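You operate a simulated robot arm through the tools that you are given. There is no shell and no other tool.

You are at the controls of a simulated robot arm. One attempt, no reset.

JOB
Leave the slip mould open to dry.
Fine: green lever free, lid up, grey plug out, rounded tile on the short board on the table.

It is judged by the outcome, as a careful person would: the job done as asked, and still so three seconds after it is handed in. It fails if anything else is knocked over, pushed out of place, dropped, spilled or broken. Lids that push on must go on centred and level and be pressed home; caps that screw on are set level and turned clockwise until they are tight.

ROBOT AND FRAMES
A 7-joint arm with a two-finger parallel gripper, fixed in place. Base frame: the origin is at the foot of the arm, x ahead of it, y to its left, z up; the work surface is at about z = 0.72. Readings come in m, degrees, newtons and seconds.
With the tool pointing down near the work surface it reaches from about 0.16 to 0.68 m from the base axis. Its first joint turns from -66.0 to 66.0 degrees. Payload 2.4 kg.
Tool frame: the origin (TCP) lies between the finger pads and is the grasp point; the fingertips stand 0.03 m ahead of it; z points along the fingers, y is the line along which they close. Largest opening 0.094 m; finger width 0.028, thickness 0.01; the body of the gripper, 0.05 by 0.096 m, starts 0.055 m behind the TCP.
Orientation is told as [roll, pitch, yaw] about the base's x, y, z axes, in that order, counted from this pose: with the fingers straight down and closing along the base's y, the tool's x points along the base's -x, its y along +y and its z along -z.

CONTROLS
- The arm moves only by the tool send_rows. Its argument "steps" is a list of rows, each an object (a shift or turn left out is 0, a gripper value left out holds the last) with "offset": the shift along the base's x, y, z in units of 500 mm (1.0 is 500 mm), a list of three; "rot": the turn, a rotation vector about the base's x, y, z in units of 90 degrees (1.0 is 90 degrees), a list of three; "claw": the finger opening in m, from 0 to 0.094. In form: [{"offset": [x, y, z], "rot": [rx, ry, rz], "claw": claw}, ...]. A call has 1 to 20 rows; each row is the pose to reach, as a shift and turn from the pose commanded when the call began. A call with a number of a shift or a turn outside -1 to 1 is refused whole. Each row takes 0.2 s and may step no farther than 0.05 m and 8.6 degrees from the row before; otherwise, or with a gripper value out of range, the whole call is refused. A pose out of reach is approached as far as the arm can. The call stops where the force on the tool passes 40 N (or 10 N more than at its start, if that is more) or the arm is blocked; 0.2 s more then pass. The fingers move at their own pace (about 0.153 m/s each) and stop on an object; they squeeze with about 34 N. The grip force told is the motor's: it shows also when the fingers shut on nothing. Time passes only in rows, and 0.2 s behind the last, so rows that repeat a pose let the fingers close. The reply holds the time, the measured pose of the TCP, the force on the tool along the base axes, the opening and the grip force, in the units named above and with some noise, with the torque about the TCP (base axes, N m) and any sound that the robot's microphone picked up.
- Cameras (640 x 400 px; columns grow to the right, rows downward): "scene" is fixed at [0.0457, 0.4781, 1.4502]; the picture's right is [-0.69, -0.73, 0.00], its down [-0.38, 0.36, -0.85] and it looks along [0.62, -0.59, -0.52] (base axes); focal length 352 px, centre (320, 200). "wrist" rides on the gripper at [0.076, 0.014, -0.103] in the tool frame; the picture's right is [-0.18, 0.98, 0.00], its down [-0.75, -0.14, -0.64] and it looks along [-0.63, -0.12, 0.77] (tool axes); focal length 243 px, centre (320, 200). There is no depth. A picture from a camera that has moved, and an enlarged one, comes with that camera's place and axes in the base frame and with its lens.
- capture(camera): a new picture of that camera. It takes no simulated time.
- close_up(camera, box): a new picture of the part [left, top, right, bottom] of that camera's present view, enlarged. It takes no simulated time.
- finish_job(): hands the job in; it is judged then, once.

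Nothing tells you positions but the pictures and the camera data. Unless the task says otherwise, let go and move clear before handing in.

The tools are called after "Request:" as name(argument=value, ...) on one line, values as JSON. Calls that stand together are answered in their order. send_rows: Moves the arm, as the interface text tells. Its arguments: {"type":"object","properties":{"steps":{"type":"array","items":{"type":"object","properties":{"offset":{"type":"array","items":{"type":"number"}},"rot":{"type":"array","items":{"type":"number"}},"claw":{"type":"number"}}}}},"required":["steps"]} The other tools are called the same way: capture (camera) takes a picture; close_up (camera, box) takes an enlarged picture of a part of a camera's view; finish_job () hands the job in.

At the start:

```text
t: 0.0
tool_pos: [0.4368, -0.0054, 1.2656]
ee_rot: [0.0, 0.1, 0.0]
ft_force: [-0.4, -0.5, 0.2]
moment: [0.01, 0.02, 0.0]
gripper_width: 0.0941
finger_force: 0.0
```

scene: 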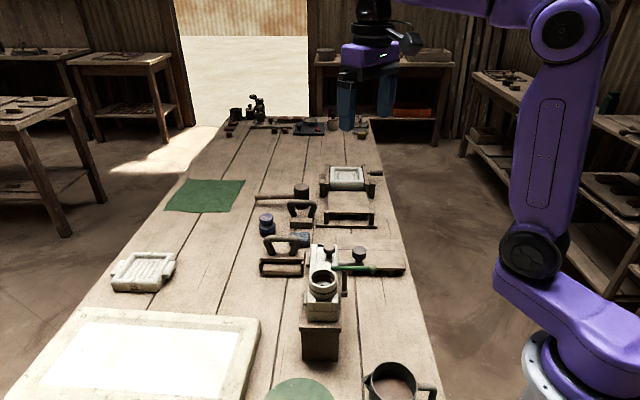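
wrist: 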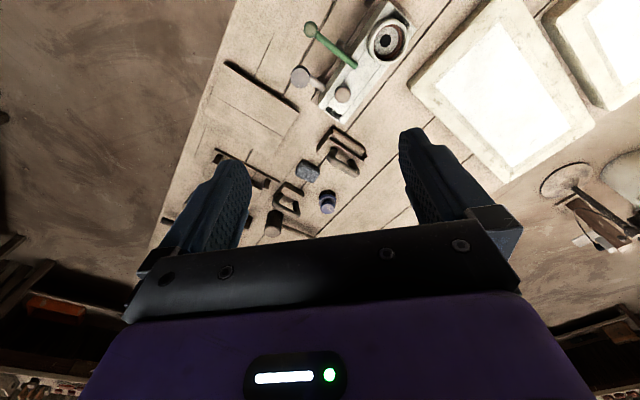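

I see a cluttered bench with a mould-like device (green lever) near the middle and other items around it. I will look closer before moving anything.

Request:
close_up(camera="scene", box=[240, 220, 420, 370])

Request:
close_up(camera="scene", box=[240, 150, 420, 260])

Request:
close_up(camera="wrist", box=[200, 0, 460, 160])

Request:
close_up(camera="scene", box=[60, 160, 300, 400])

```text
2.67 times, centred on (330, 295) of scene
camera zoom: at [0.0457, 0.4781, 1.4502], right [-0.69, -0.73, 0.0], down [-0.38, 0.36, -0.85], along [0.62, -0.59, -0.52], focal length 940 px, centre (293, -53)
```

zoom: 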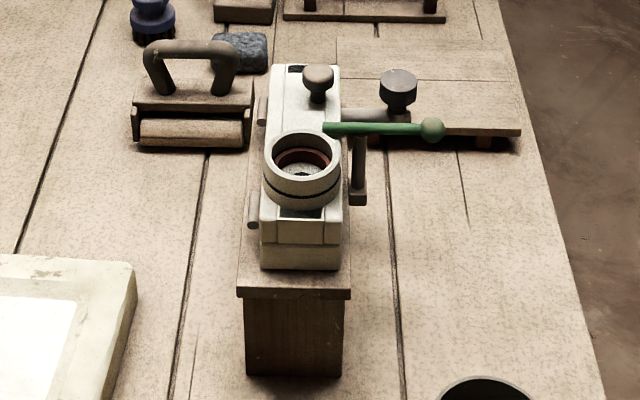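

```text
3.56 times, centred on (330, 205) of scene
camera zoom: at [0.0457, 0.4781, 1.4502], right [-0.69, -0.73, 0.0], down [-0.38, 0.36, -0.85], along [0.62, -0.59, -0.52], focal length 1253 px, centre (284, 182)
```

zoom: 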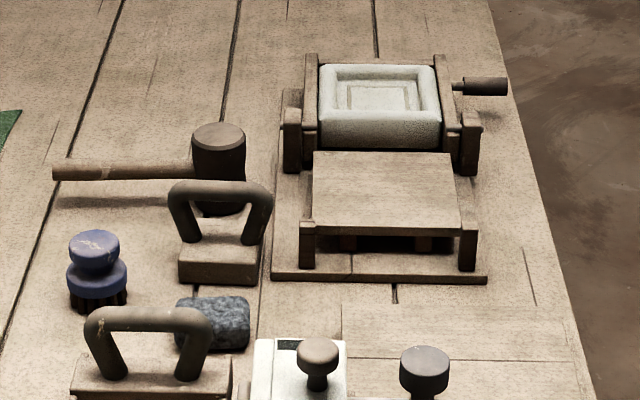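

```text
2.46 times, centred on (330, 80) of wrist
camera zoom: at [0.3627, 0.009, 1.3696], right [0.18, 0.98, 0.0], down [0.75, -0.14, 0.64], along [0.63, -0.12, -0.77], focal length 597 px, centre (295, 495)
```

zoom: 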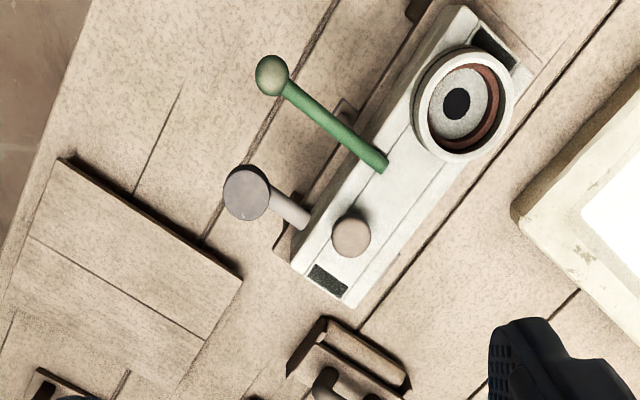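

```text
1.67 times, centred on (180, 280) of scene
camera zoom: at [0.0457, 0.4781, 1.4502], right [-0.69, -0.73, 0.0], down [-0.38, 0.36, -0.85], along [0.62, -0.59, -0.52], focal length 587 px, centre (553, 67)
```

zoom: 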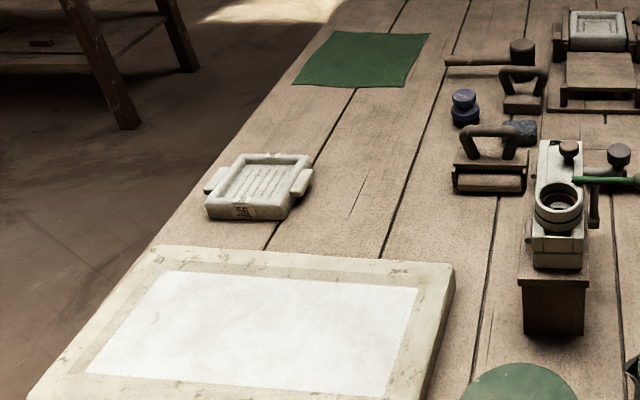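

The device with the green lever stands on a wooden plinth, with its ring near (0.43, 0.10, 0.92) and its brown knob near (0.50, 0.02, 0.91). I'll pull the arm back so the wrist camera sees the mechanism from the robot's side.

Request:
send_rows(steps=[{"offset": [-0.075, 0.0, -0.04]}, {"offset": [-0.15, 0.0, -0.08]}, {"offset": [-0.225, 0.0, -0.12]}, {"offset": [-0.3, 0.0, -0.16]}, {"offset": [-0.374, 0.0, -0.2]}])

Request:
capture(camera="wrist")

Request:
capture(camera="scene")

```text
t: 1.2
tool_pos: [0.2543, -0.0069, 1.1634]
ee_rot: [0.0, 0.0, -0.1]
ft_force: [0.2, -0.8, -0.3]
moment: [0.02, 0.02, 0.0]
gripper_width: 0.0938
finger_force: 0.0
```

```text
taken
camera wrist: at [0.1794, 0.0088, 1.267], right [0.19, 0.98, 0.0], down [0.75, -0.14, 0.64], along [0.63, -0.12, -0.77], focal length 243 px, centre (320, 200)
```

wrist: 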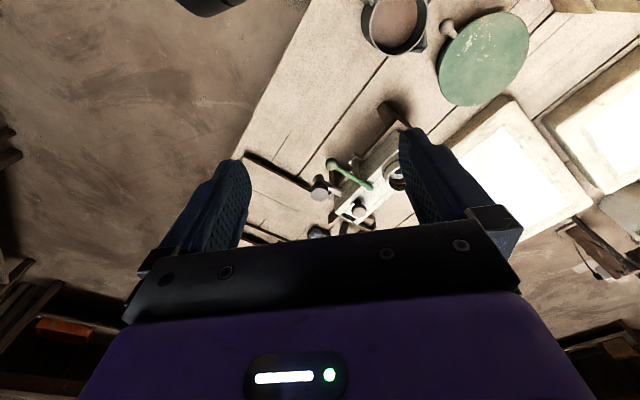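

```text
taken
```

scene: 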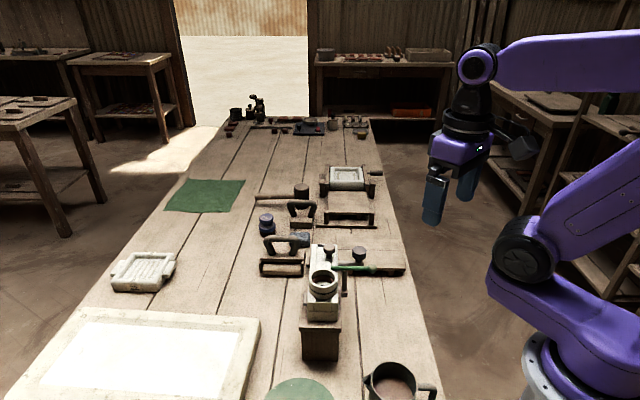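

The wrist picture is upside down and the gripper hides the far part of it. I'll tilt the tool about 45 degrees so the camera looks at the lever side of the device.

Request:
send_rows(steps=[{"offset": [0.0, 0.0, -0.025], "rot": [0, -0.083, 0]}, {"offset": [0.0, 0.0, -0.05], "rot": [0, -0.166, 0]}, {"offset": [0.0, 0.0, -0.075], "rot": [0, -0.25, 0]}, {"offset": [0.0, 0.0, -0.1], "rot": [0, -0.333, 0]}, {"offset": [0.0, 0.0, -0.125], "rot": [0, -0.416, 0]}, {"offset": [0.0, 0.0, -0.15], "rot": [0, -0.5, 0]}])

Request:
capture(camera="wrist")

```text
t: 2.8
tool_pos: [0.3034, -0.05, 1.1178]
ee_rot: [-0.2, -45.0, -18.7]
ft_force: [-0.3, 0.6, -0.7]
moment: [0.03, 0.02, 0.02]
gripper_width: 0.0941
finger_force: 0.2
out of reach, approached as far as the arm can: row 3, 4, 5, 6
stopped in row 6: the arm was blocked; the commanded pose is now the measured one
```

```text
taken
camera wrist: at [0.1891, 0.0053, 1.1379], right [0.44, 0.89, 0.13], down [0.03, -0.16, 0.99], along [0.9, -0.43, -0.1], focal length 243 px, centre (320, 200)
```

wrist: 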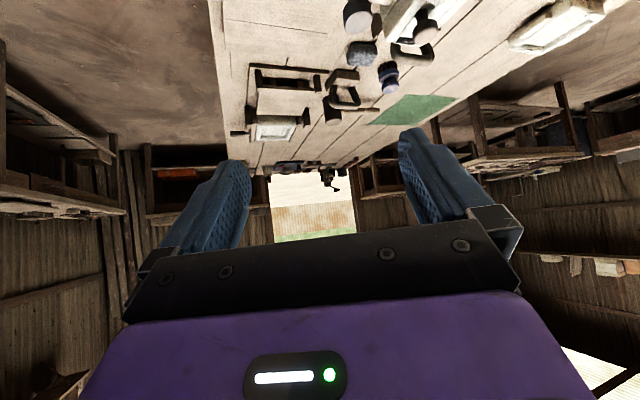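

The arm could not hold that tilt so close to the base. I'll take tighter zooms of the device from both cameras.

Request:
close_up(camera="scene", box=[290, 235, 378, 290])

Request:
close_up(camera="scene", box=[290, 275, 378, 330])

Request:
close_up(camera="scene", box=[320, 240, 416, 300])

Request:
close_up(camera="wrist", box=[220, 0, 480, 160])

```text
7.27 times, centred on (334, 262) of scene
camera zoom: at [0.0457, 0.478, 1.4502], right [-0.69, -0.73, 0.0], down [-0.38, 0.36, -0.85], along [0.62, -0.59, -0.52], focal length 2563 px, centre (218, -254)
```

zoom: 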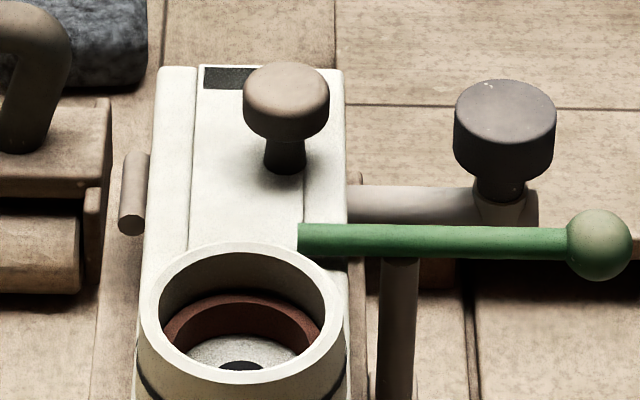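

```text
7.27 times, centred on (334, 302) of scene
camera zoom: at [0.0457, 0.478, 1.4502], right [-0.69, -0.73, 0.0], down [-0.38, 0.36, -0.85], along [0.62, -0.59, -0.52], focal length 2563 px, centre (218, -546)
```

zoom: 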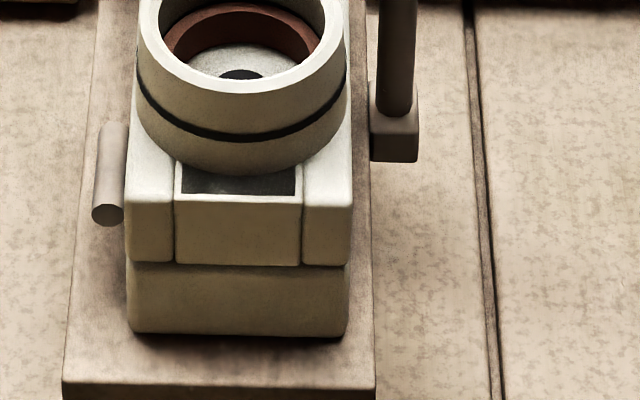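

```text
6.67 times, centred on (368, 270) of scene
camera zoom: at [0.0457, 0.478, 1.4502], right [-0.69, -0.73, 0.0], down [-0.38, 0.36, -0.85], along [0.62, -0.59, -0.52], focal length 2350 px, centre (0, -267)
```

zoom: 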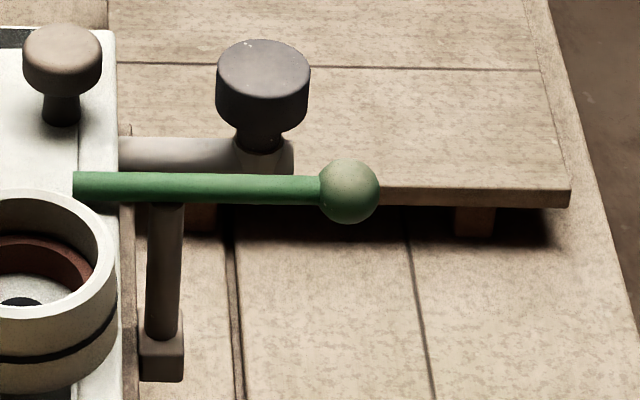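

```text
2.46 times, centred on (350, 80) of wrist
camera zoom: at [0.1891, 0.0053, 1.1379], right [0.44, 0.89, 0.13], down [0.03, -0.16, 0.99], along [0.9, -0.43, -0.1], focal length 597 px, centre (246, 495)
```

zoom: 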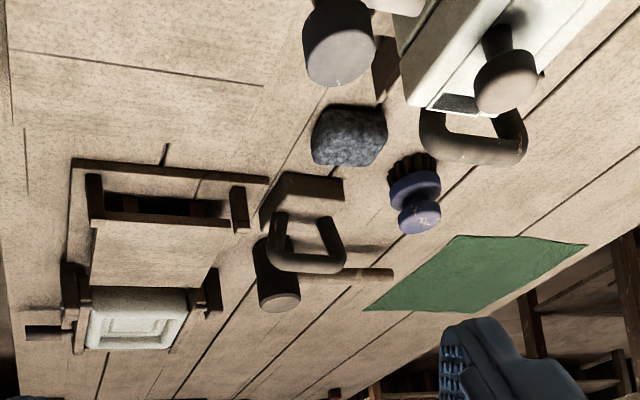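

The mechanism is clearer now: the lid is hinged on its left side and held down by the green lever, which sits on a post. The grey plug stands in a side tube, and a low board on battens lies to the right of the device. I'll return to a vertical tool above the device for a closer look.

Request:
send_rows(steps=[{"offset": [0.027, 0.028, 0.001], "rot": [0.0116, 0.0708, 0.028]}, {"offset": [0.055, 0.057, 0.002], "rot": [0.0233, 0.1416, 0.056]}, {"offset": [0.083, 0.086, 0.003], "rot": [0.035, 0.2124, 0.0844]}, {"offset": [0.11, 0.114, 0.004], "rot": [0.0466, 0.2832, 0.1126]}, {"offset": [0.138, 0.143, 0.005], "rot": [0.0583, 0.354, 0.1407]}, {"offset": [0.165, 0.171, 0.005], "rot": [0.07, 0.4248, 0.1689]}, {"offset": [0.193, 0.2, 0.005], "rot": [0.0816, 0.4956, 0.197]}])

Request:
capture(camera="wrist")

Request:
close_up(camera="wrist", box=[240, 30, 480, 180])

```text
t: 4.4
tool_pos: [0.4003, 0.0521, 1.1221]
ee_rot: [0.0, 0.0, 0.1]
ft_force: [0.0, -0.7, -0.5]
moment: [0.0, 0.0, 0.0]
gripper_width: 0.0941
finger_force: 0.0
```

```text
taken
camera wrist: at [0.3251, 0.0666, 1.2251], right [0.18, 0.98, 0.0], down [0.76, -0.14, 0.64], along [0.63, -0.12, -0.77], focal length 243 px, centre (320, 200)
```

wrist: 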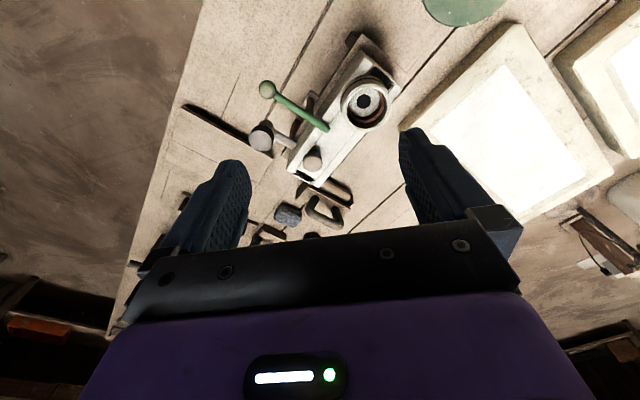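

```text
2.67 times, centred on (360, 105) of wrist
camera zoom: at [0.3251, 0.0666, 1.2251], right [0.18, 0.98, 0.0], down [0.76, -0.14, 0.64], along [0.63, -0.12, -0.77], focal length 647 px, centre (213, 453)
```

zoom: 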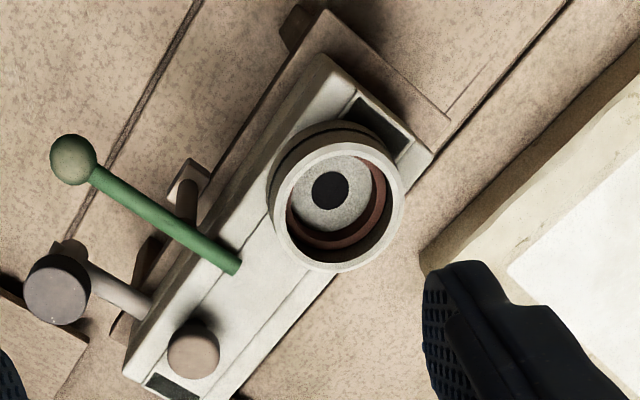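

Before moving I'll photograph the fingers from the scene camera to calibrate it. Then I'll drop down on the robot's side with a mild tilt to study the plug and lever.

Request:
close_up(camera="scene", box=[240, 100, 400, 200])

Request:
send_rows(steps=[{"offset": [-0.028, -0.045, -0.057], "rot": [0, -0.055, 0]}, {"offset": [-0.056, -0.09, -0.114], "rot": [0, -0.11, 0]}, {"offset": [-0.084, -0.135, -0.171], "rot": [0, -0.166, 0]}, {"offset": [-0.112, -0.18, -0.228], "rot": [0, -0.222, 0]}, {"offset": [-0.14, -0.224, -0.284], "rot": [0, -0.278, 0]}])

Request:
capture(camera="wrist")

Request:
close_up(camera="wrist", box=[240, 70, 480, 220])

```text
4.00 times, centred on (320, 150) of scene
camera zoom: at [0.0457, 0.4781, 1.4502], right [-0.69, -0.73, 0.0], down [-0.38, 0.36, -0.85], along [0.62, -0.59, -0.52], focal length 1410 px, centre (320, 400)
```

zoom: 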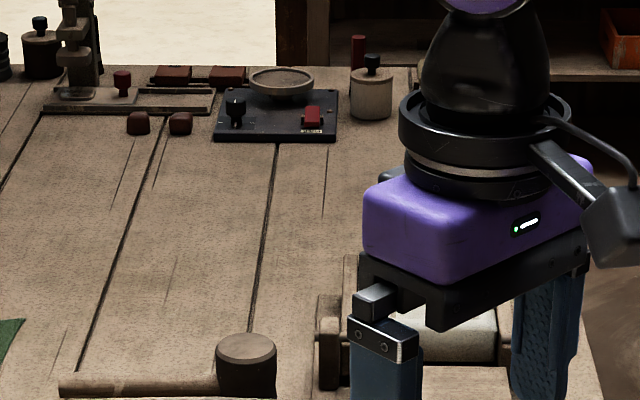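

```text
t: 5.6
tool_pos: [0.3403, -0.0529, 0.9842]
ee_rot: [2.2, -23.0, -6.2]
ft_force: [1.7, 0.0, 1.0]
moment: [-0.02, 0.09, -0.01]
gripper_width: 0.094
finger_force: 0.0
out of reach, approached as far as the arm can: row 5
```

```text
taken
camera wrist: at [0.2334, -0.0305, 1.0495], right [0.26, 0.96, 0.11], down [0.42, -0.21, 0.88], along [0.87, -0.18, -0.46], focal length 243 px, centre (320, 200)
```

wrist: 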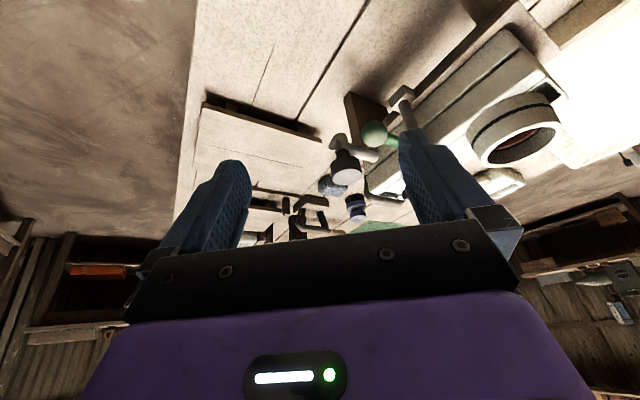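

```text
2.67 times, centred on (360, 145) of wrist
camera zoom: at [0.2334, -0.0305, 1.0495], right [0.26, 0.96, 0.11], down [0.42, -0.21, 0.88], along [0.87, -0.18, -0.46], focal length 647 px, centre (213, 347)
```

zoom: 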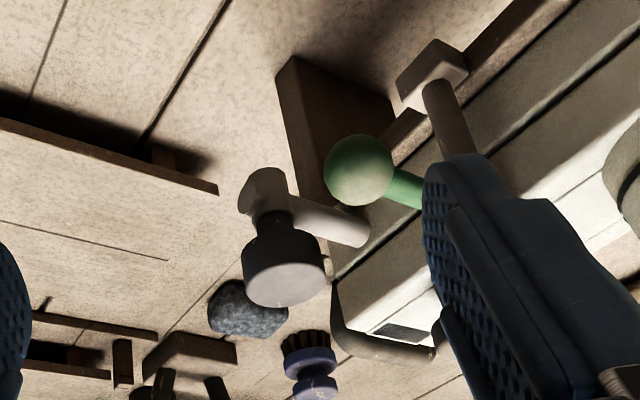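

I now place the lever ball near (0.398, -0.012, 0.914), its pivot post near (0.439, 0.030), and the plug head near (0.459, -0.042, 0.91). The lid's long axis runs about 43 degrees clockwise from x. Next I'll straighten the tool, turn it 47 degrees, close the fingers and hover between lever and plug.

Request:
send_rows(steps=[{"offset": [0.0, 0.0, 0.05], "rot": [-0.0163, 0.0374, 0.0734], "claw": 0.0}, {"offset": [0.02, 0.01, 0.08], "rot": [-0.0325, 0.0749, 0.1468], "claw": 0.0}, {"offset": [0.06, 0.02, 0.08], "rot": [-0.0488, 0.1123, 0.2202], "claw": 0.0}, {"offset": [0.09, 0.03, 0.08], "rot": [-0.0651, 0.1497, 0.2936], "claw": 0.0}, {"offset": [0.12, 0.04, 0.08], "rot": [-0.0814, 0.1871, 0.367], "claw": 0.0}, {"offset": [0.15, 0.05, 0.08], "rot": [-0.0976, 0.2246, 0.4404], "claw": 0.0}, {"offset": [0.183, 0.061, 0.08], "rot": [-0.1139, 0.262, 0.5138], "claw": 0.0}])

Request:
capture(camera="wrist")

Request:
close_up(camera="scene", box=[270, 180, 430, 280])

```text
t: 7.2
tool_pos: [0.4355, -0.0231, 1.0276]
ee_rot: [0.0, 0.0, 47.1]
ft_force: [-0.5, -0.6, -0.1]
moment: [0.0, 0.0, 0.03]
gripper_width: 0.0
finger_force: 33.4
out of reach, approached as far as the arm can: row 1, 2
```

```text
taken
camera wrist: at [0.3742, -0.0687, 1.1312], right [-0.6, 0.8, 0.0], down [0.62, 0.46, 0.64], along [0.52, 0.38, -0.77], focal length 243 px, centre (320, 200)
```

wrist: 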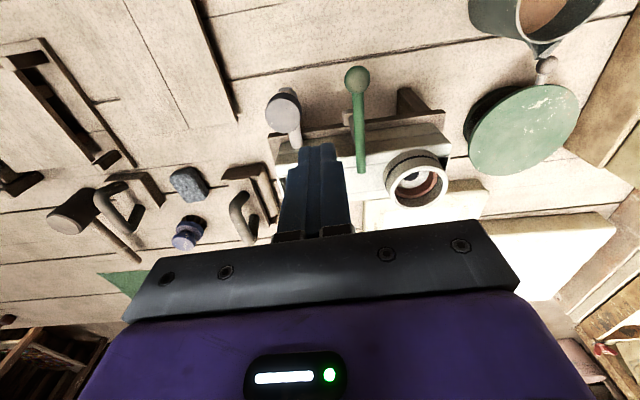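

```text
4.00 times, centred on (350, 230) of scene
camera zoom: at [0.0457, 0.4781, 1.4502], right [-0.69, -0.73, 0.0], down [-0.38, 0.36, -0.85], along [0.62, -0.59, -0.52], focal length 1410 px, centre (200, 80)
```

zoom: 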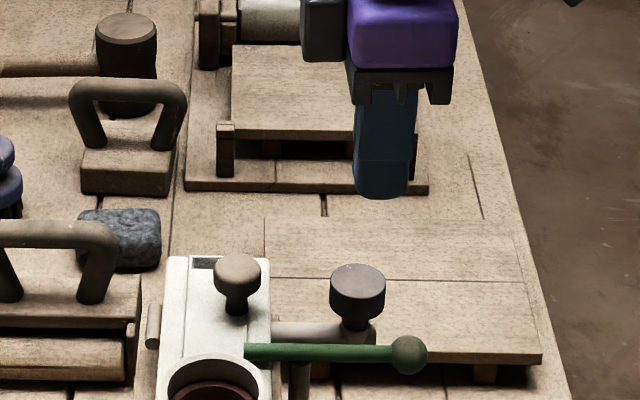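

The view is now aligned with the device. I'll zoom in to refine the lever, pivot and plug positions.

Request:
close_up(camera="wrist", box=[240, 50, 464, 190])

Request:
close_up(camera="wrist", box=[0, 0, 320, 200])

```text
2.86 times, centred on (352, 120) of wrist
camera zoom: at [0.3742, -0.0687, 1.1312], right [-0.6, 0.8, 0.0], down [0.62, 0.46, 0.64], along [0.52, 0.38, -0.77], focal length 693 px, centre (229, 429)
```

zoom: 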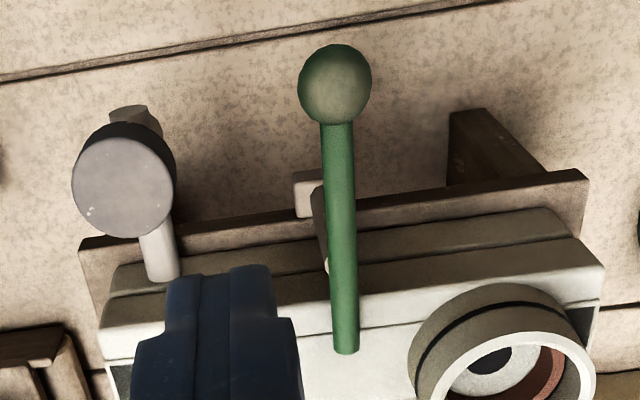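

```text
2.00 times, centred on (160, 100) of wrist
camera zoom: at [0.3742, -0.0687, 1.1312], right [-0.6, 0.8, 0.0], down [0.62, 0.46, 0.64], along [0.52, 0.38, -0.77], focal length 485 px, centre (640, 400)
```

zoom: 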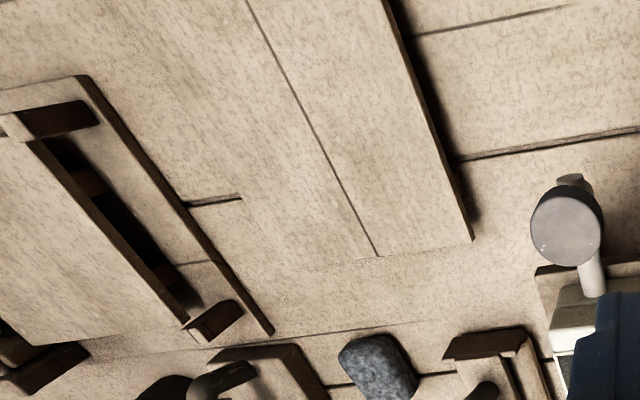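

The lever ball is at about (0.398, -0.013, 0.914) and the pivot at (0.440, 0.029). I'll lower the closed fingers into the gap on the plug side of the lever and then push it away from the plug.

Request:
send_rows(steps=[{"offset": [-0.0262, -0.0146, 0.0]}, {"offset": [-0.0262, -0.0146, -0.08]}, {"offset": [-0.0262, -0.0146, -0.15]}, {"offset": [-0.0262, -0.0146, -0.199]}])

Request:
close_up(camera="scene", box=[290, 215, 418, 295])

Request:
capture(camera="wrist")

```text
t: 8.2
tool_pos: [0.4217, -0.0313, 0.9268]
ee_rot: [0.0, 0.0, 47.0]
ft_force: [-0.2, 0.4, -0.8]
moment: [-0.03, -0.01, -0.01]
gripper_width: 0.0003
finger_force: 33.0
```

```text
5.00 times, centred on (354, 255) of scene
camera zoom: at [0.0457, 0.4781, 1.4502], right [-0.69, -0.73, 0.0], down [-0.38, 0.36, -0.85], along [0.62, -0.59, -0.52], focal length 1762 px, centre (150, -75)
```

zoom: 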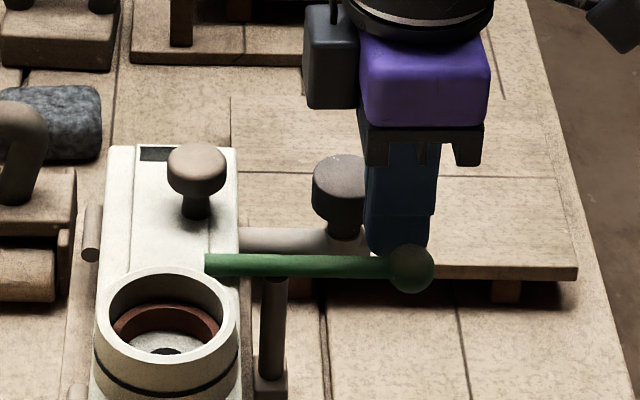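

```text
taken
camera wrist: at [0.3598, -0.077, 1.0303], right [-0.59, 0.8, 0.0], down [0.62, 0.46, 0.64], along [0.52, 0.38, -0.77], focal length 243 px, centre (320, 200)
```

wrist: 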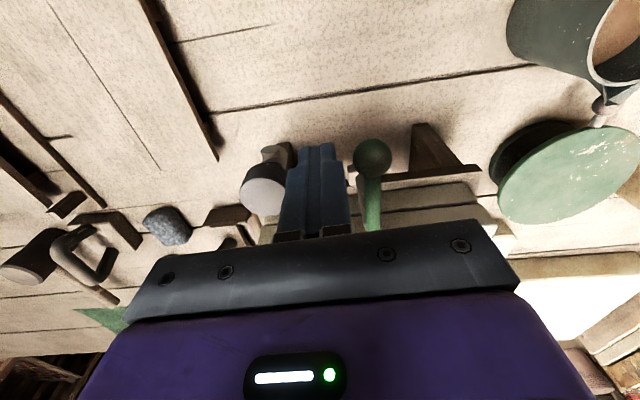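

The fingers are between the plug and the lever ball with clearance on both sides. Now a gentle first push of about 30 degrees along the arc.

Request:
send_rows(steps=[{"offset": [-0.0058, 0.0056, 0.0]}, {"offset": [-0.0115, 0.0111, 0.0]}, {"offset": [-0.023, 0.0162, 0.0]}, {"offset": [-0.0343, 0.0212, 0.0]}, {"offset": [-0.045, 0.0296, 0.0]}, {"offset": [-0.0559, 0.0379, 0.0]}])

Request:
close_up(camera="scene", box=[290, 215, 418, 295])

Request:
capture(camera="wrist")

```text
t: 9.6
tool_pos: [0.395, -0.0128, 0.928]
ee_rot: [-0.1, 0.0, 47.0]
ft_force: [-0.5, 0.1, -0.2]
moment: [-0.01, -0.05, 0.01]
gripper_width: 0.0001
finger_force: 33.1
```

```text
5.00 times, centred on (354, 255) of scene
camera zoom: at [0.0457, 0.4781, 1.4502], right [-0.69, -0.73, 0.0], down [-0.38, 0.36, -0.85], along [0.62, -0.59, -0.52], focal length 1762 px, centre (150, -75)
```

zoom: 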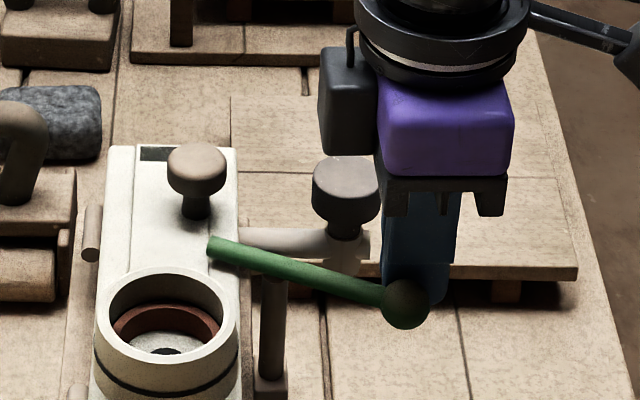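

```text
taken
camera wrist: at [0.3333, -0.0573, 1.0312], right [-0.59, 0.81, 0.0], down [0.62, 0.46, 0.64], along [0.52, 0.38, -0.77], focal length 243 px, centre (320, 200)
```

wrist: 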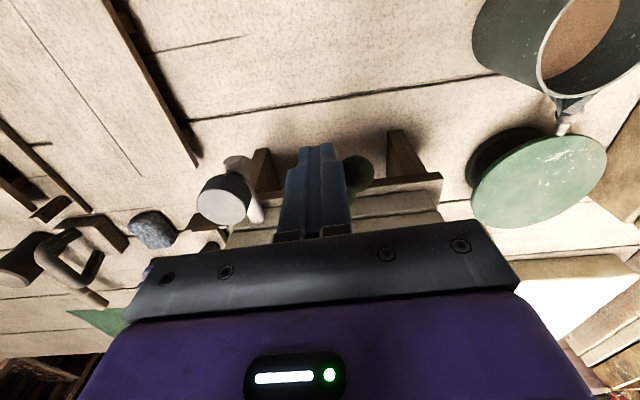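

The lever turns freely about its vertical post with almost no force. I'll push it on until it is about parallel to the lid edge.

Request:
send_rows(steps=[{"offset": [-0.009, 0.0118, 0.0]}, {"offset": [-0.0179, 0.0237, 0.0]}, {"offset": [-0.0235, 0.0387, 0.0]}, {"offset": [-0.0291, 0.0537, 0.0]}, {"offset": [-0.03, 0.0706, 0.0]}, {"offset": [-0.031, 0.0876, 0.0]}, {"offset": [-0.0266, 0.1048, 0.0]}, {"offset": [-0.0233, 0.118, 0.0]}])

Request:
close_up(camera="scene", box=[290, 235, 418, 315])

Request:
capture(camera="wrist")

```text
t: 11.4
tool_pos: [0.3852, 0.0483, 0.9296]
ee_rot: [-0.1, 0.1, 47.0]
ft_force: [-0.3, 0.9, 0.4]
moment: [-0.05, 0.04, 0.02]
gripper_width: 0.0
finger_force: 32.7
```

```text
5.00 times, centred on (354, 275) of scene
camera zoom: at [0.0457, 0.478, 1.4502], right [-0.69, -0.73, 0.0], down [-0.38, 0.36, -0.85], along [0.62, -0.59, -0.52], focal length 1762 px, centre (150, -175)
```

zoom: 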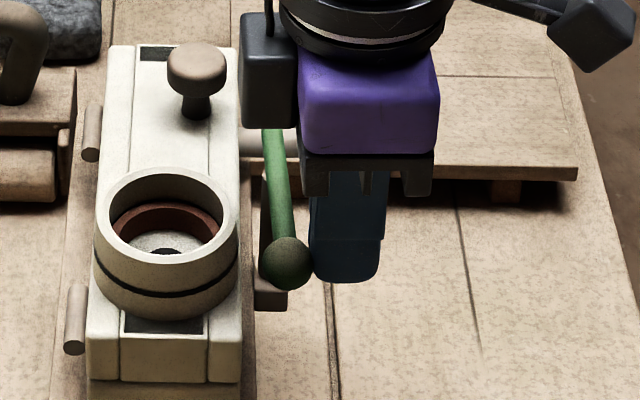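

```text
taken
camera wrist: at [0.3231, 0.0016, 1.0333], right [-0.59, 0.81, 0.0], down [0.62, 0.46, 0.64], along [0.52, 0.38, -0.77], focal length 243 px, centre (320, 200)
```

wrist: 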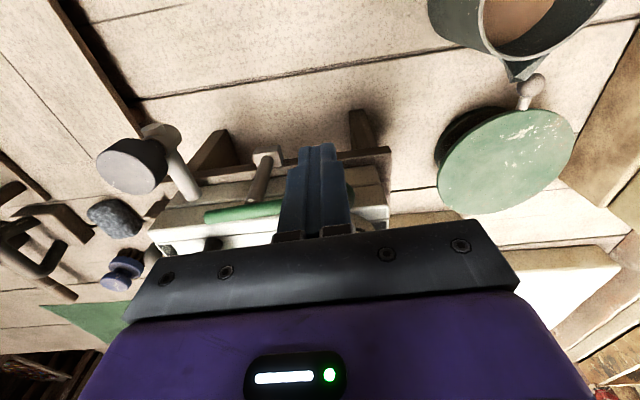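

The lever is nearly parallel to the lid edge. I'll back away and look at how far its inner end clears the lid.

Request:
send_rows(steps=[{"offset": [-0.02, -0.022, 0.0]}, {"offset": [-0.04, -0.044, 0.04]}, {"offset": [-0.04, -0.044, 0.12]}, {"offset": [-0.04, -0.044, 0.2]}])

Request:
close_up(camera="scene", box=[290, 235, 418, 315])

Request:
capture(camera="wrist")

```text
t: 12.4
tool_pos: [0.3613, 0.0261, 1.0282]
ee_rot: [-0.1, 0.2, 47.0]
ft_force: [-0.4, 0.7, 0.0]
moment: [0.0, -0.02, 0.0]
gripper_width: 0.0
finger_force: 32.3
```

```text
5.00 times, centred on (354, 275) of scene
camera zoom: at [0.0457, 0.4781, 1.4502], right [-0.69, -0.73, 0.0], down [-0.38, 0.36, -0.85], along [0.62, -0.59, -0.52], focal length 1762 px, centre (150, -175)
```

zoom: 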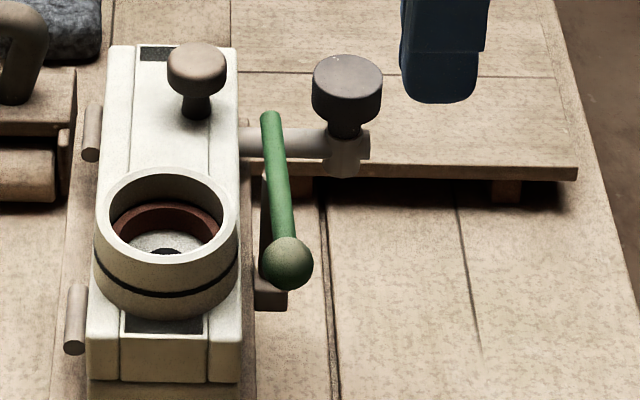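

```text
taken
camera wrist: at [0.3006, -0.0197, 1.1325], right [-0.59, 0.8, 0.0], down [0.62, 0.46, 0.64], along [0.52, 0.38, -0.77], focal length 243 px, centre (320, 200)
```

wrist: 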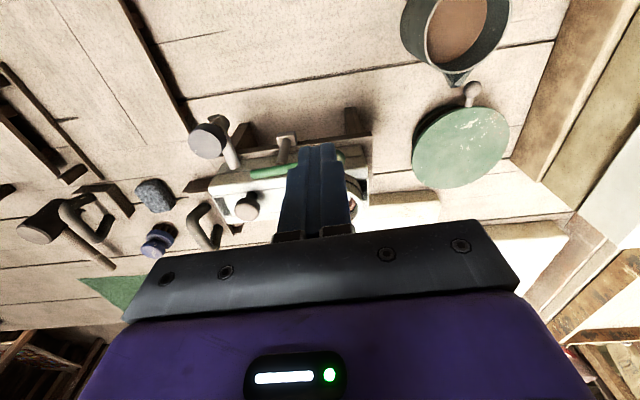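

The lever now lies parallel to the lid edge, about 14 mm off it. Next I'll refine the knob position.

Request:
close_up(camera="wrist", box=[176, 100, 400, 240])

Request:
close_up(camera="scene", box=[296, 235, 360, 275])

Request:
close_up(camera="scene", box=[290, 280, 354, 320])

```text
2.86 times, centred on (288, 170) of wrist
camera zoom: at [0.3006, -0.0197, 1.1325], right [-0.59, 0.8, 0.0], down [0.62, 0.46, 0.64], along [0.52, 0.38, -0.77], focal length 693 px, centre (411, 286)
```

zoom: 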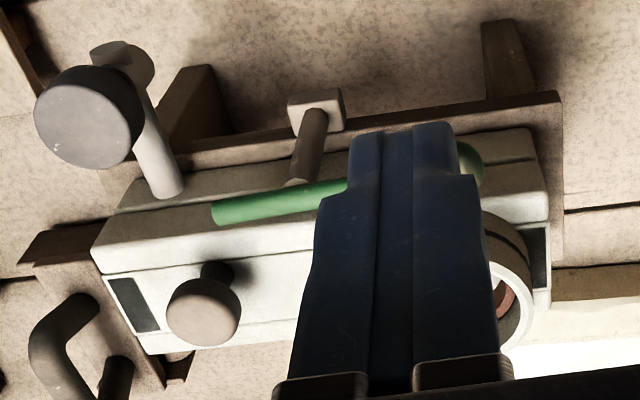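

```text
10.00 times, centred on (328, 255) of scene
camera zoom: at [0.0457, 0.4781, 1.4502], right [-0.69, -0.73, 0.0], down [-0.38, 0.36, -0.85], along [0.62, -0.59, -0.52], focal length 3525 px, centre (240, -350)
```

zoom: 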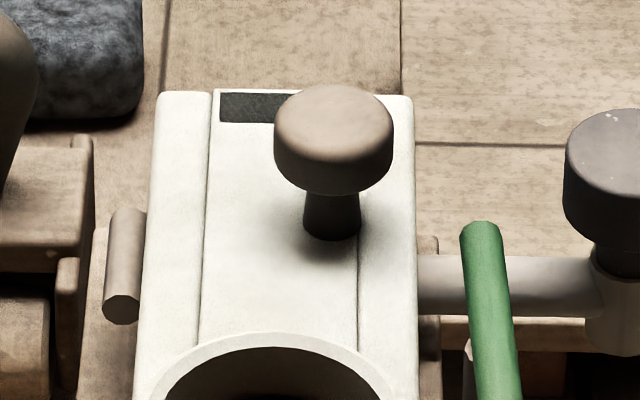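

```text
10.00 times, centred on (322, 300) of scene
camera zoom: at [0.0457, 0.4781, 1.4502], right [-0.69, -0.73, 0.0], down [-0.38, 0.36, -0.85], along [0.62, -0.59, -0.52], focal length 3525 px, centre (300, -800)
```

zoom: 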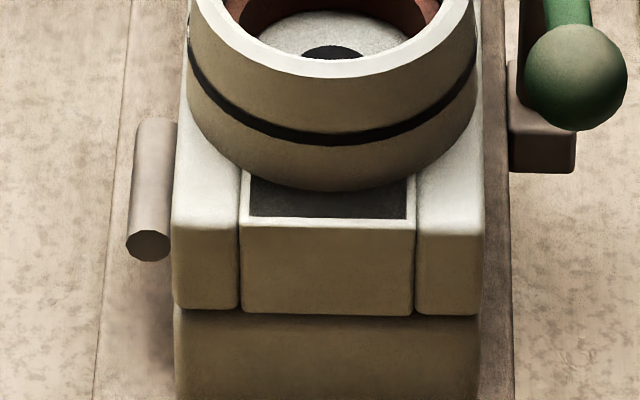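

The knob head is centred near (0.493, 0.024), spanning z 0.922 to 0.936, and the hinge runs along the far left side of the lid. I'll hover over the knob with the fingers open along the lid's long axis.

Request:
send_rows(steps=[{"offset": [0.07, 0.0, 0.0], "rot": [0, 0, -0.006], "claw": 0.06}, {"offset": [0.14, -0.002, 0.0], "rot": [0, 0, -0.012], "claw": 0.06}, {"offset": [0.21, -0.004, 0.0], "rot": [0, 0, -0.017], "claw": 0.06}, {"offset": [0.264, -0.0046, -0.03], "rot": [0, 0, -0.017], "claw": 0.06}, {"offset": [0.264, -0.0046, -0.0764], "rot": [0, 0, -0.017], "claw": 0.06}])

Request:
capture(camera="wrist")

Request:
close_up(camera="scene", box=[276, 205, 372, 265])

```text
t: 13.6
tool_pos: [0.4945, 0.0228, 0.9915]
ee_rot: [-0.1, 0.0, 45.5]
ft_force: [-0.6, -1.0, 0.3]
moment: [0.0, 0.01, 0.0]
gripper_width: 0.0602
finger_force: 0.0
```

```text
taken
camera wrist: at [0.4327, -0.0202, 1.0944], right [-0.57, 0.82, 0.0], down [0.63, 0.44, 0.64], along [0.53, 0.37, -0.77], focal length 243 px, centre (320, 200)
```

wrist: 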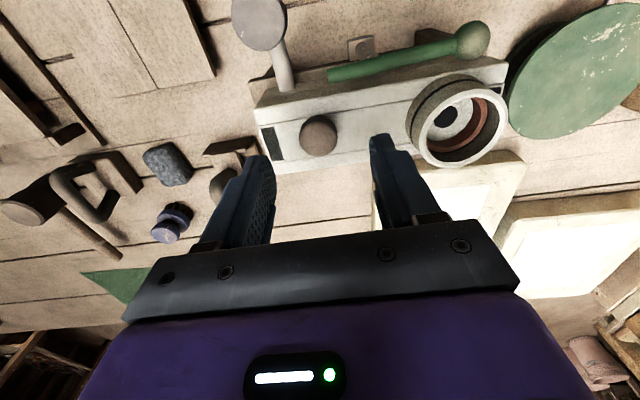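

```text
6.67 times, centred on (324, 235) of scene
camera zoom: at [0.0457, 0.4781, 1.4502], right [-0.69, -0.73, 0.0], down [-0.38, 0.36, -0.85], along [0.62, -0.59, -0.52], focal length 2350 px, centre (293, -33)
```

zoom: 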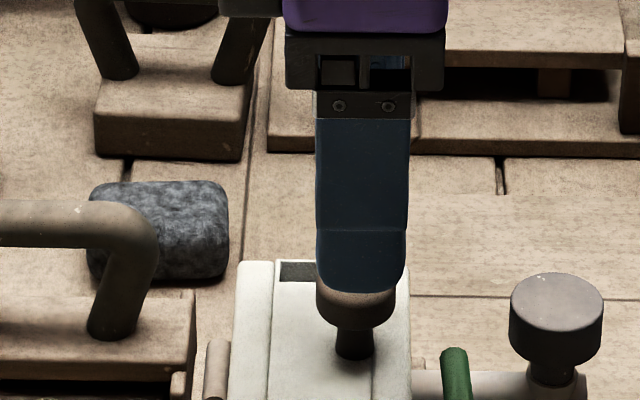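

The knob sits centred between the open fingers. I'll descend so the fingertips surround the head, and close on it.

Request:
send_rows(steps=[{"offset": [0, 0, -0.03]}, {"offset": [0, 0, -0.06]}, {"offset": [0, 0, -0.093]}, {"offset": [0, 0, -0.093], "claw": 0.02}, {"offset": [0, 0, -0.093], "claw": 0.02}, {"offset": [0, 0, -0.093], "claw": 0.02}])

Request:
close_up(camera="scene", box=[276, 205, 372, 265])

Request:
capture(camera="wrist")

```text
t: 15.0
tool_pos: [0.4968, 0.0214, 0.9444]
ee_rot: [0.0, 0.1, 45.5]
ft_force: [-4.8, 3.6, 2.4]
moment: [0.16, 0.02, 0.03]
gripper_width: 0.0273
finger_force: 44.6
```

```text
6.67 times, centred on (324, 235) of scene
camera zoom: at [0.0455, 0.4782, 1.4501], right [-0.69, -0.73, 0.0], down [-0.38, 0.36, -0.85], along [0.62, -0.59, -0.52], focal length 2350 px, centre (293, -33)
```

zoom: 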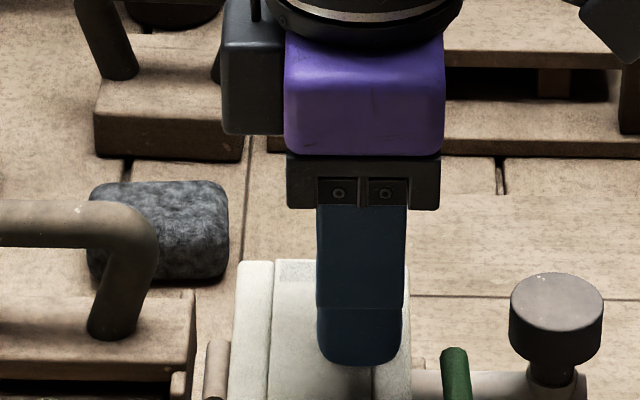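

```text
taken
camera wrist: at [0.4337, -0.0216, 1.0478], right [-0.57, 0.82, 0.0], down [0.63, 0.44, 0.64], along [0.53, 0.37, -0.77], focal length 243 px, centre (320, 200)
```

wrist: 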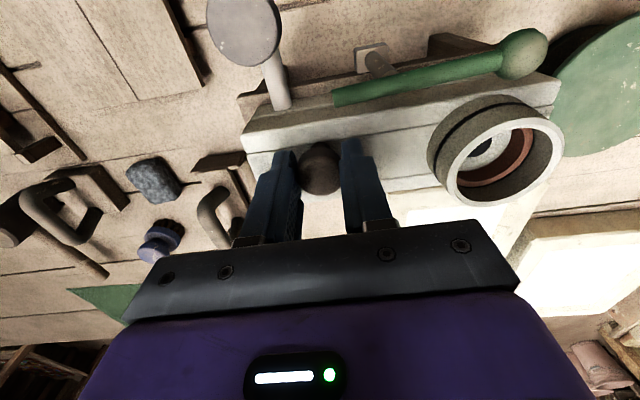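

The grip is firm at 0.027 m. I'll start raising the knob along the hinge arc and check the forces.

Request:
send_rows(steps=[{"offset": [0.0069, 0.003, 0.0088]}, {"offset": [0.0144, 0.0066, 0.0166]}, {"offset": [0.0204, 0.0126, 0.024]}, {"offset": [0.0266, 0.0189, 0.0306]}, {"offset": [0.0266, 0.0189, 0.0306]}])

Request:
close_up(camera="scene", box=[276, 235, 404, 315])

Request:
capture(camera="wrist")

```text
t: 16.2
tool_pos: [0.5069, 0.0315, 0.9574]
ee_rot: [0.3, 0.6, 45.5]
ft_force: [-16.4, 2.0, -16.7]
moment: [-0.69, 1.15, 0.04]
gripper_width: 0.0273
finger_force: 45.1
```

```text
5.00 times, centred on (340, 275) of scene
camera zoom: at [0.0455, 0.4781, 1.4501], right [-0.69, -0.73, 0.0], down [-0.38, 0.36, -0.85], along [0.62, -0.59, -0.52], focal length 1762 px, centre (220, -175)
```

zoom: 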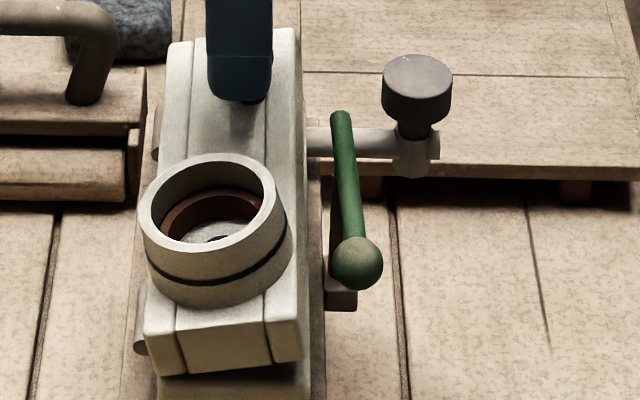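

```text
taken
camera wrist: at [0.4447, -0.0116, 1.062], right [-0.57, 0.82, 0.0], down [0.64, 0.44, 0.63], along [0.52, 0.36, -0.77], focal length 243 px, centre (320, 200)
```

wrist: 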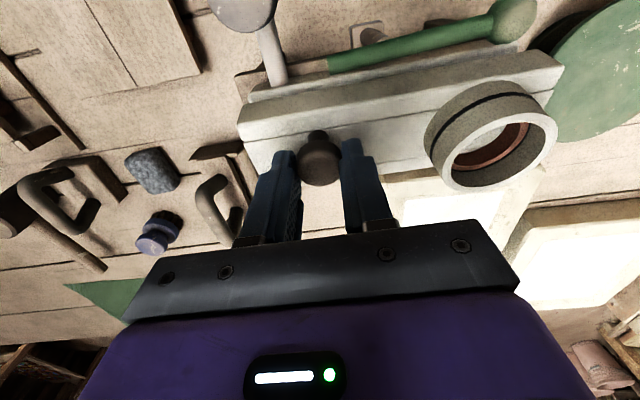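

The lid is rising with the lever clear, but the knob is twisting against the pads, so I will tilt the tool along with the lid from here. I'll raise it another 24 degrees.

Request:
send_rows(steps=[{"offset": [0.0033, 0.0108, 0.0042], "rot": [-0.0316, 0.0312, 0]}, {"offset": [0.0066, 0.0215, 0.0084], "rot": [-0.0632, 0.0625, 0]}, {"offset": [0.014, 0.029, 0.0113], "rot": [-0.0948, 0.0937, 0]}, {"offset": [0.0214, 0.0365, 0.0142], "rot": [-0.1264, 0.125, 0]}, {"offset": [0.029, 0.0441, 0.0155], "rot": [-0.158, 0.1562, 0]}, {"offset": [0.0366, 0.0517, 0.0168], "rot": [-0.1896, 0.1875, 0]}])

Request:
close_up(camera="scene", box=[276, 235, 404, 315])

Request:
capture(camera="wrist")

```text
t: 17.8
tool_pos: [0.5316, 0.0593, 0.9683]
ee_rot: [-0.5, 23.2, 45.5]
ft_force: [4.8, -1.5, -6.3]
moment: [0.15, -0.28, 0.11]
gripper_width: 0.0275
finger_force: 45.2
stopped in row 6: the force on the tool passed its limit at 41 N (the readings are from after the stop); the commanded pose is now the measured one
```

```text
5.00 times, centred on (340, 275) of scene
camera zoom: at [0.0458, 0.4781, 1.4502], right [-0.69, -0.73, 0.0], down [-0.38, 0.36, -0.85], along [0.62, -0.59, -0.52], focal length 1762 px, centre (220, -175)
```

zoom: 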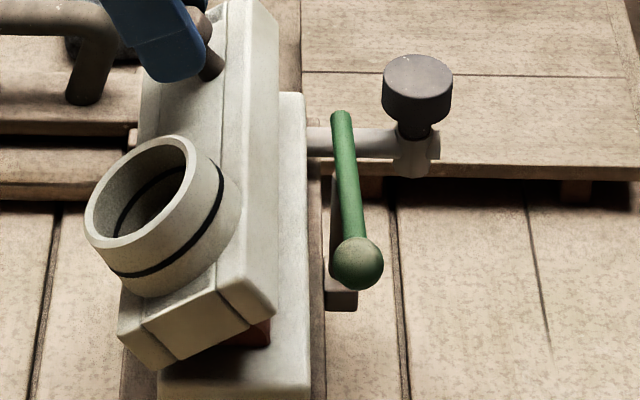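

```text
taken
camera wrist: at [0.5011, 0.0481, 1.0927], right [-0.58, 0.81, -0.08], down [0.76, 0.58, 0.29], along [0.28, 0.11, -0.95], focal length 243 px, centre (320, 200)
```

wrist: 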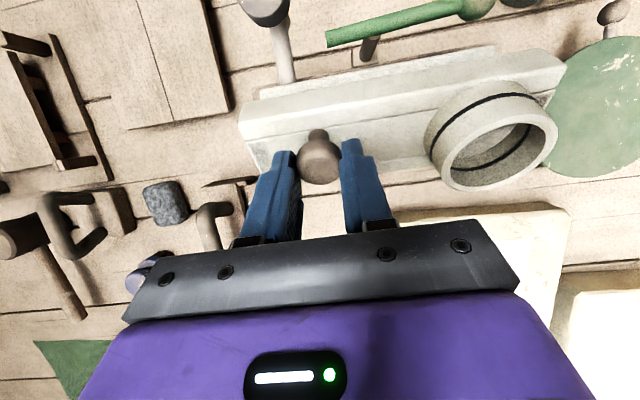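

The lid is at about 42 degrees and the positions show the hinge axis slightly lower than I assumed, at z about 0.883 with a 0.071 m radius. I'll continue more slowly along the corrected arc.

Request:
send_rows(steps=[{"offset": [0.0038, 0.0038, 0.0001], "rot": [-0.015, 0.0148, 0]}, {"offset": [0.0076, 0.0077, 0.0002], "rot": [-0.03, 0.0297, 0]}, {"offset": [0.0118, 0.0119, -0.0002], "rot": [-0.0458, 0.0453, 0]}, {"offset": [0.0159, 0.0161, -0.0006], "rot": [-0.0616, 0.0609, 0]}, {"offset": [0.0201, 0.0204, -0.0013], "rot": [-0.0774, 0.0766, 0]}, {"offset": [0.0243, 0.0246, -0.002], "rot": [-0.0932, 0.0922, 0]}, {"offset": [0.0284, 0.0287, -0.0032], "rot": [-0.109, 0.1078, 0]}, {"offset": [0.0325, 0.0328, -0.0044], "rot": [-0.1248, 0.1234, 0]}])

Request:
close_up(camera="scene", box=[276, 235, 404, 315])

```text
t: 19.6
tool_pos: [0.5494, 0.0759, 0.9646]
ee_rot: [-0.6, 38.7, 45.6]
ft_force: [9.3, -0.4, -27.1]
moment: [0.78, -0.87, 0.07]
gripper_width: 0.0273
finger_force: 44.9
```

```text
5.00 times, centred on (340, 275) of scene
camera zoom: at [0.0463, 0.4781, 1.4501], right [-0.69, -0.73, 0.0], down [-0.38, 0.36, -0.85], along [0.62, -0.59, -0.52], focal length 1762 px, centre (220, -175)
```

zoom: 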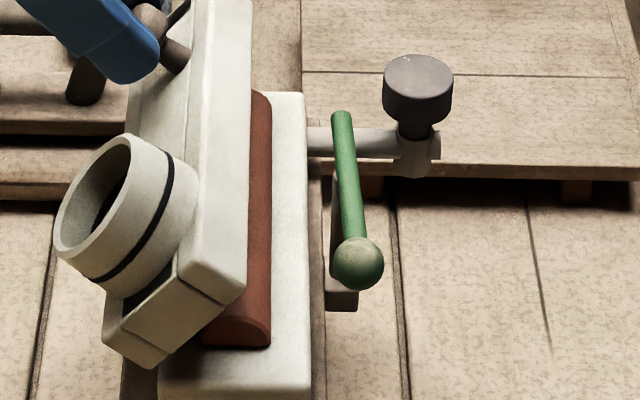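

A red rounded tile is now visible in the mould under the lid. The data agree with my first hinge estimate, so I'll use that arc and carry the lid to about 84 degrees.

Request:
send_rows(steps=[{"offset": [0.004, 0.004, -0.004], "rot": [-0.008, 0.008, 0]}, {"offset": [0.0104, 0.0105, -0.0072], "rot": [-0.0158, 0.0156, 0]}, {"offset": [0.015, 0.0152, -0.0101], "rot": [-0.0237, 0.0234, 0]}, {"offset": [0.0195, 0.0198, -0.013], "rot": [-0.0316, 0.0312, 0]}, {"offset": [0.024, 0.0243, -0.0165], "rot": [-0.0395, 0.039, 0]}, {"offset": [0.0284, 0.0287, -0.02], "rot": [-0.0474, 0.0469, 0]}])

Request:
close_up(camera="scene", box=[276, 235, 404, 315])

Request:
capture(camera="wrist")

```text
t: 20.9
tool_pos: [0.5618, 0.0866, 0.9571]
ee_rot: [-0.8, 45.1, 45.2]
ft_force: [2.4, -9.3, 25.0]
moment: [-1.13, 0.84, 0.09]
gripper_width: 0.0273
finger_force: 44.9
```

```text
5.00 times, centred on (340, 275) of scene
camera zoom: at [0.0453, 0.4778, 1.4503], right [-0.69, -0.73, 0.0], down [-0.38, 0.36, -0.85], along [0.62, -0.59, -0.52], focal length 1762 px, centre (220, -175)
```

zoom: 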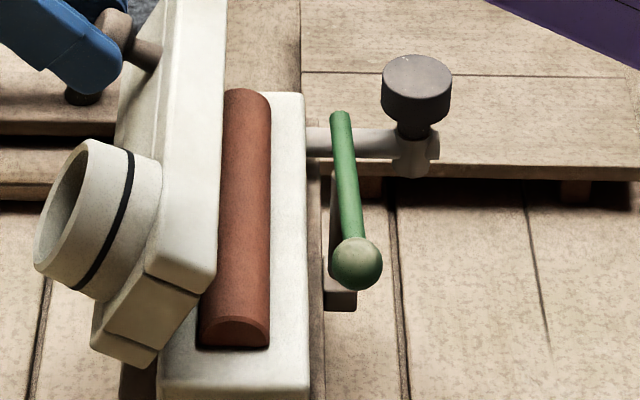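

```text
taken
camera wrist: at [0.5647, 0.1129, 1.0849], right [-0.61, 0.78, -0.14], down [0.79, 0.61, -0.08], along [0.02, -0.16, -0.99], focal length 243 px, centre (320, 200)
```

wrist: 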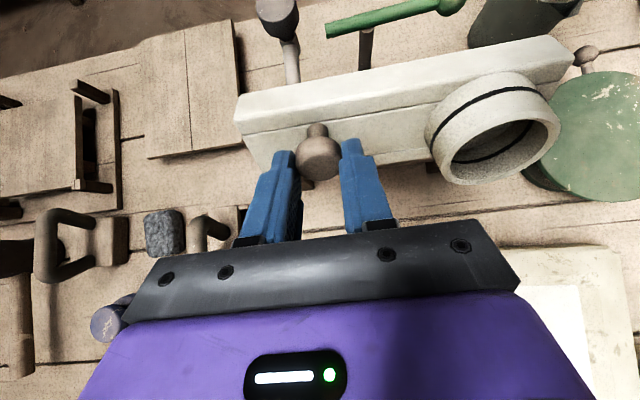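

The lid is past 80 degrees and the tile, a long rounded red bar, is fully exposed. I'll keep going past vertical in small steps while tilting the tool a little more.

Request:
send_rows(steps=[{"offset": [0.0036, 0.0037, -0.0024], "rot": [-0.0158, 0.0156, 0]}, {"offset": [0.0073, 0.0074, -0.0048], "rot": [-0.0316, 0.0312, 0]}, {"offset": [0.0114, 0.0116, -0.0095], "rot": [-0.0435, 0.043, 0]}, {"offset": [0.0156, 0.0158, -0.0142], "rot": [-0.0553, 0.0547, 0]}])

Request:
close_up(camera="scene", box=[276, 235, 404, 315])

```text
t: 21.5
tool_pos: [0.5603, 0.0875, 0.9543]
ee_rot: [-1.7, 46.9, 45.1]
ft_force: [2.1, -1.6, -1.5]
moment: [0.17, -0.03, 0.06]
gripper_width: 0.0274
finger_force: 45.0
out of reach, approached as far as the arm can: row 2
stopped in row 2: the force on the tool passed its limit at 41 N (the readings are from after the stop); the commanded pose is now the measured one
```

```text
5.00 times, centred on (340, 275) of scene
camera zoom: at [0.0457, 0.478, 1.4502], right [-0.69, -0.73, 0.0], down [-0.38, 0.36, -0.85], along [0.62, -0.59, -0.52], focal length 1762 px, centre (220, -175)
```

zoom: 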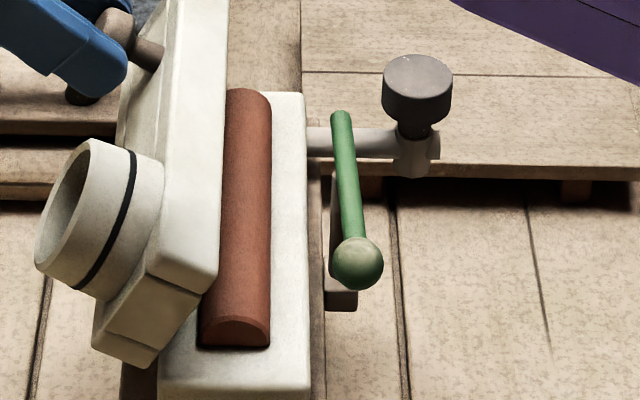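

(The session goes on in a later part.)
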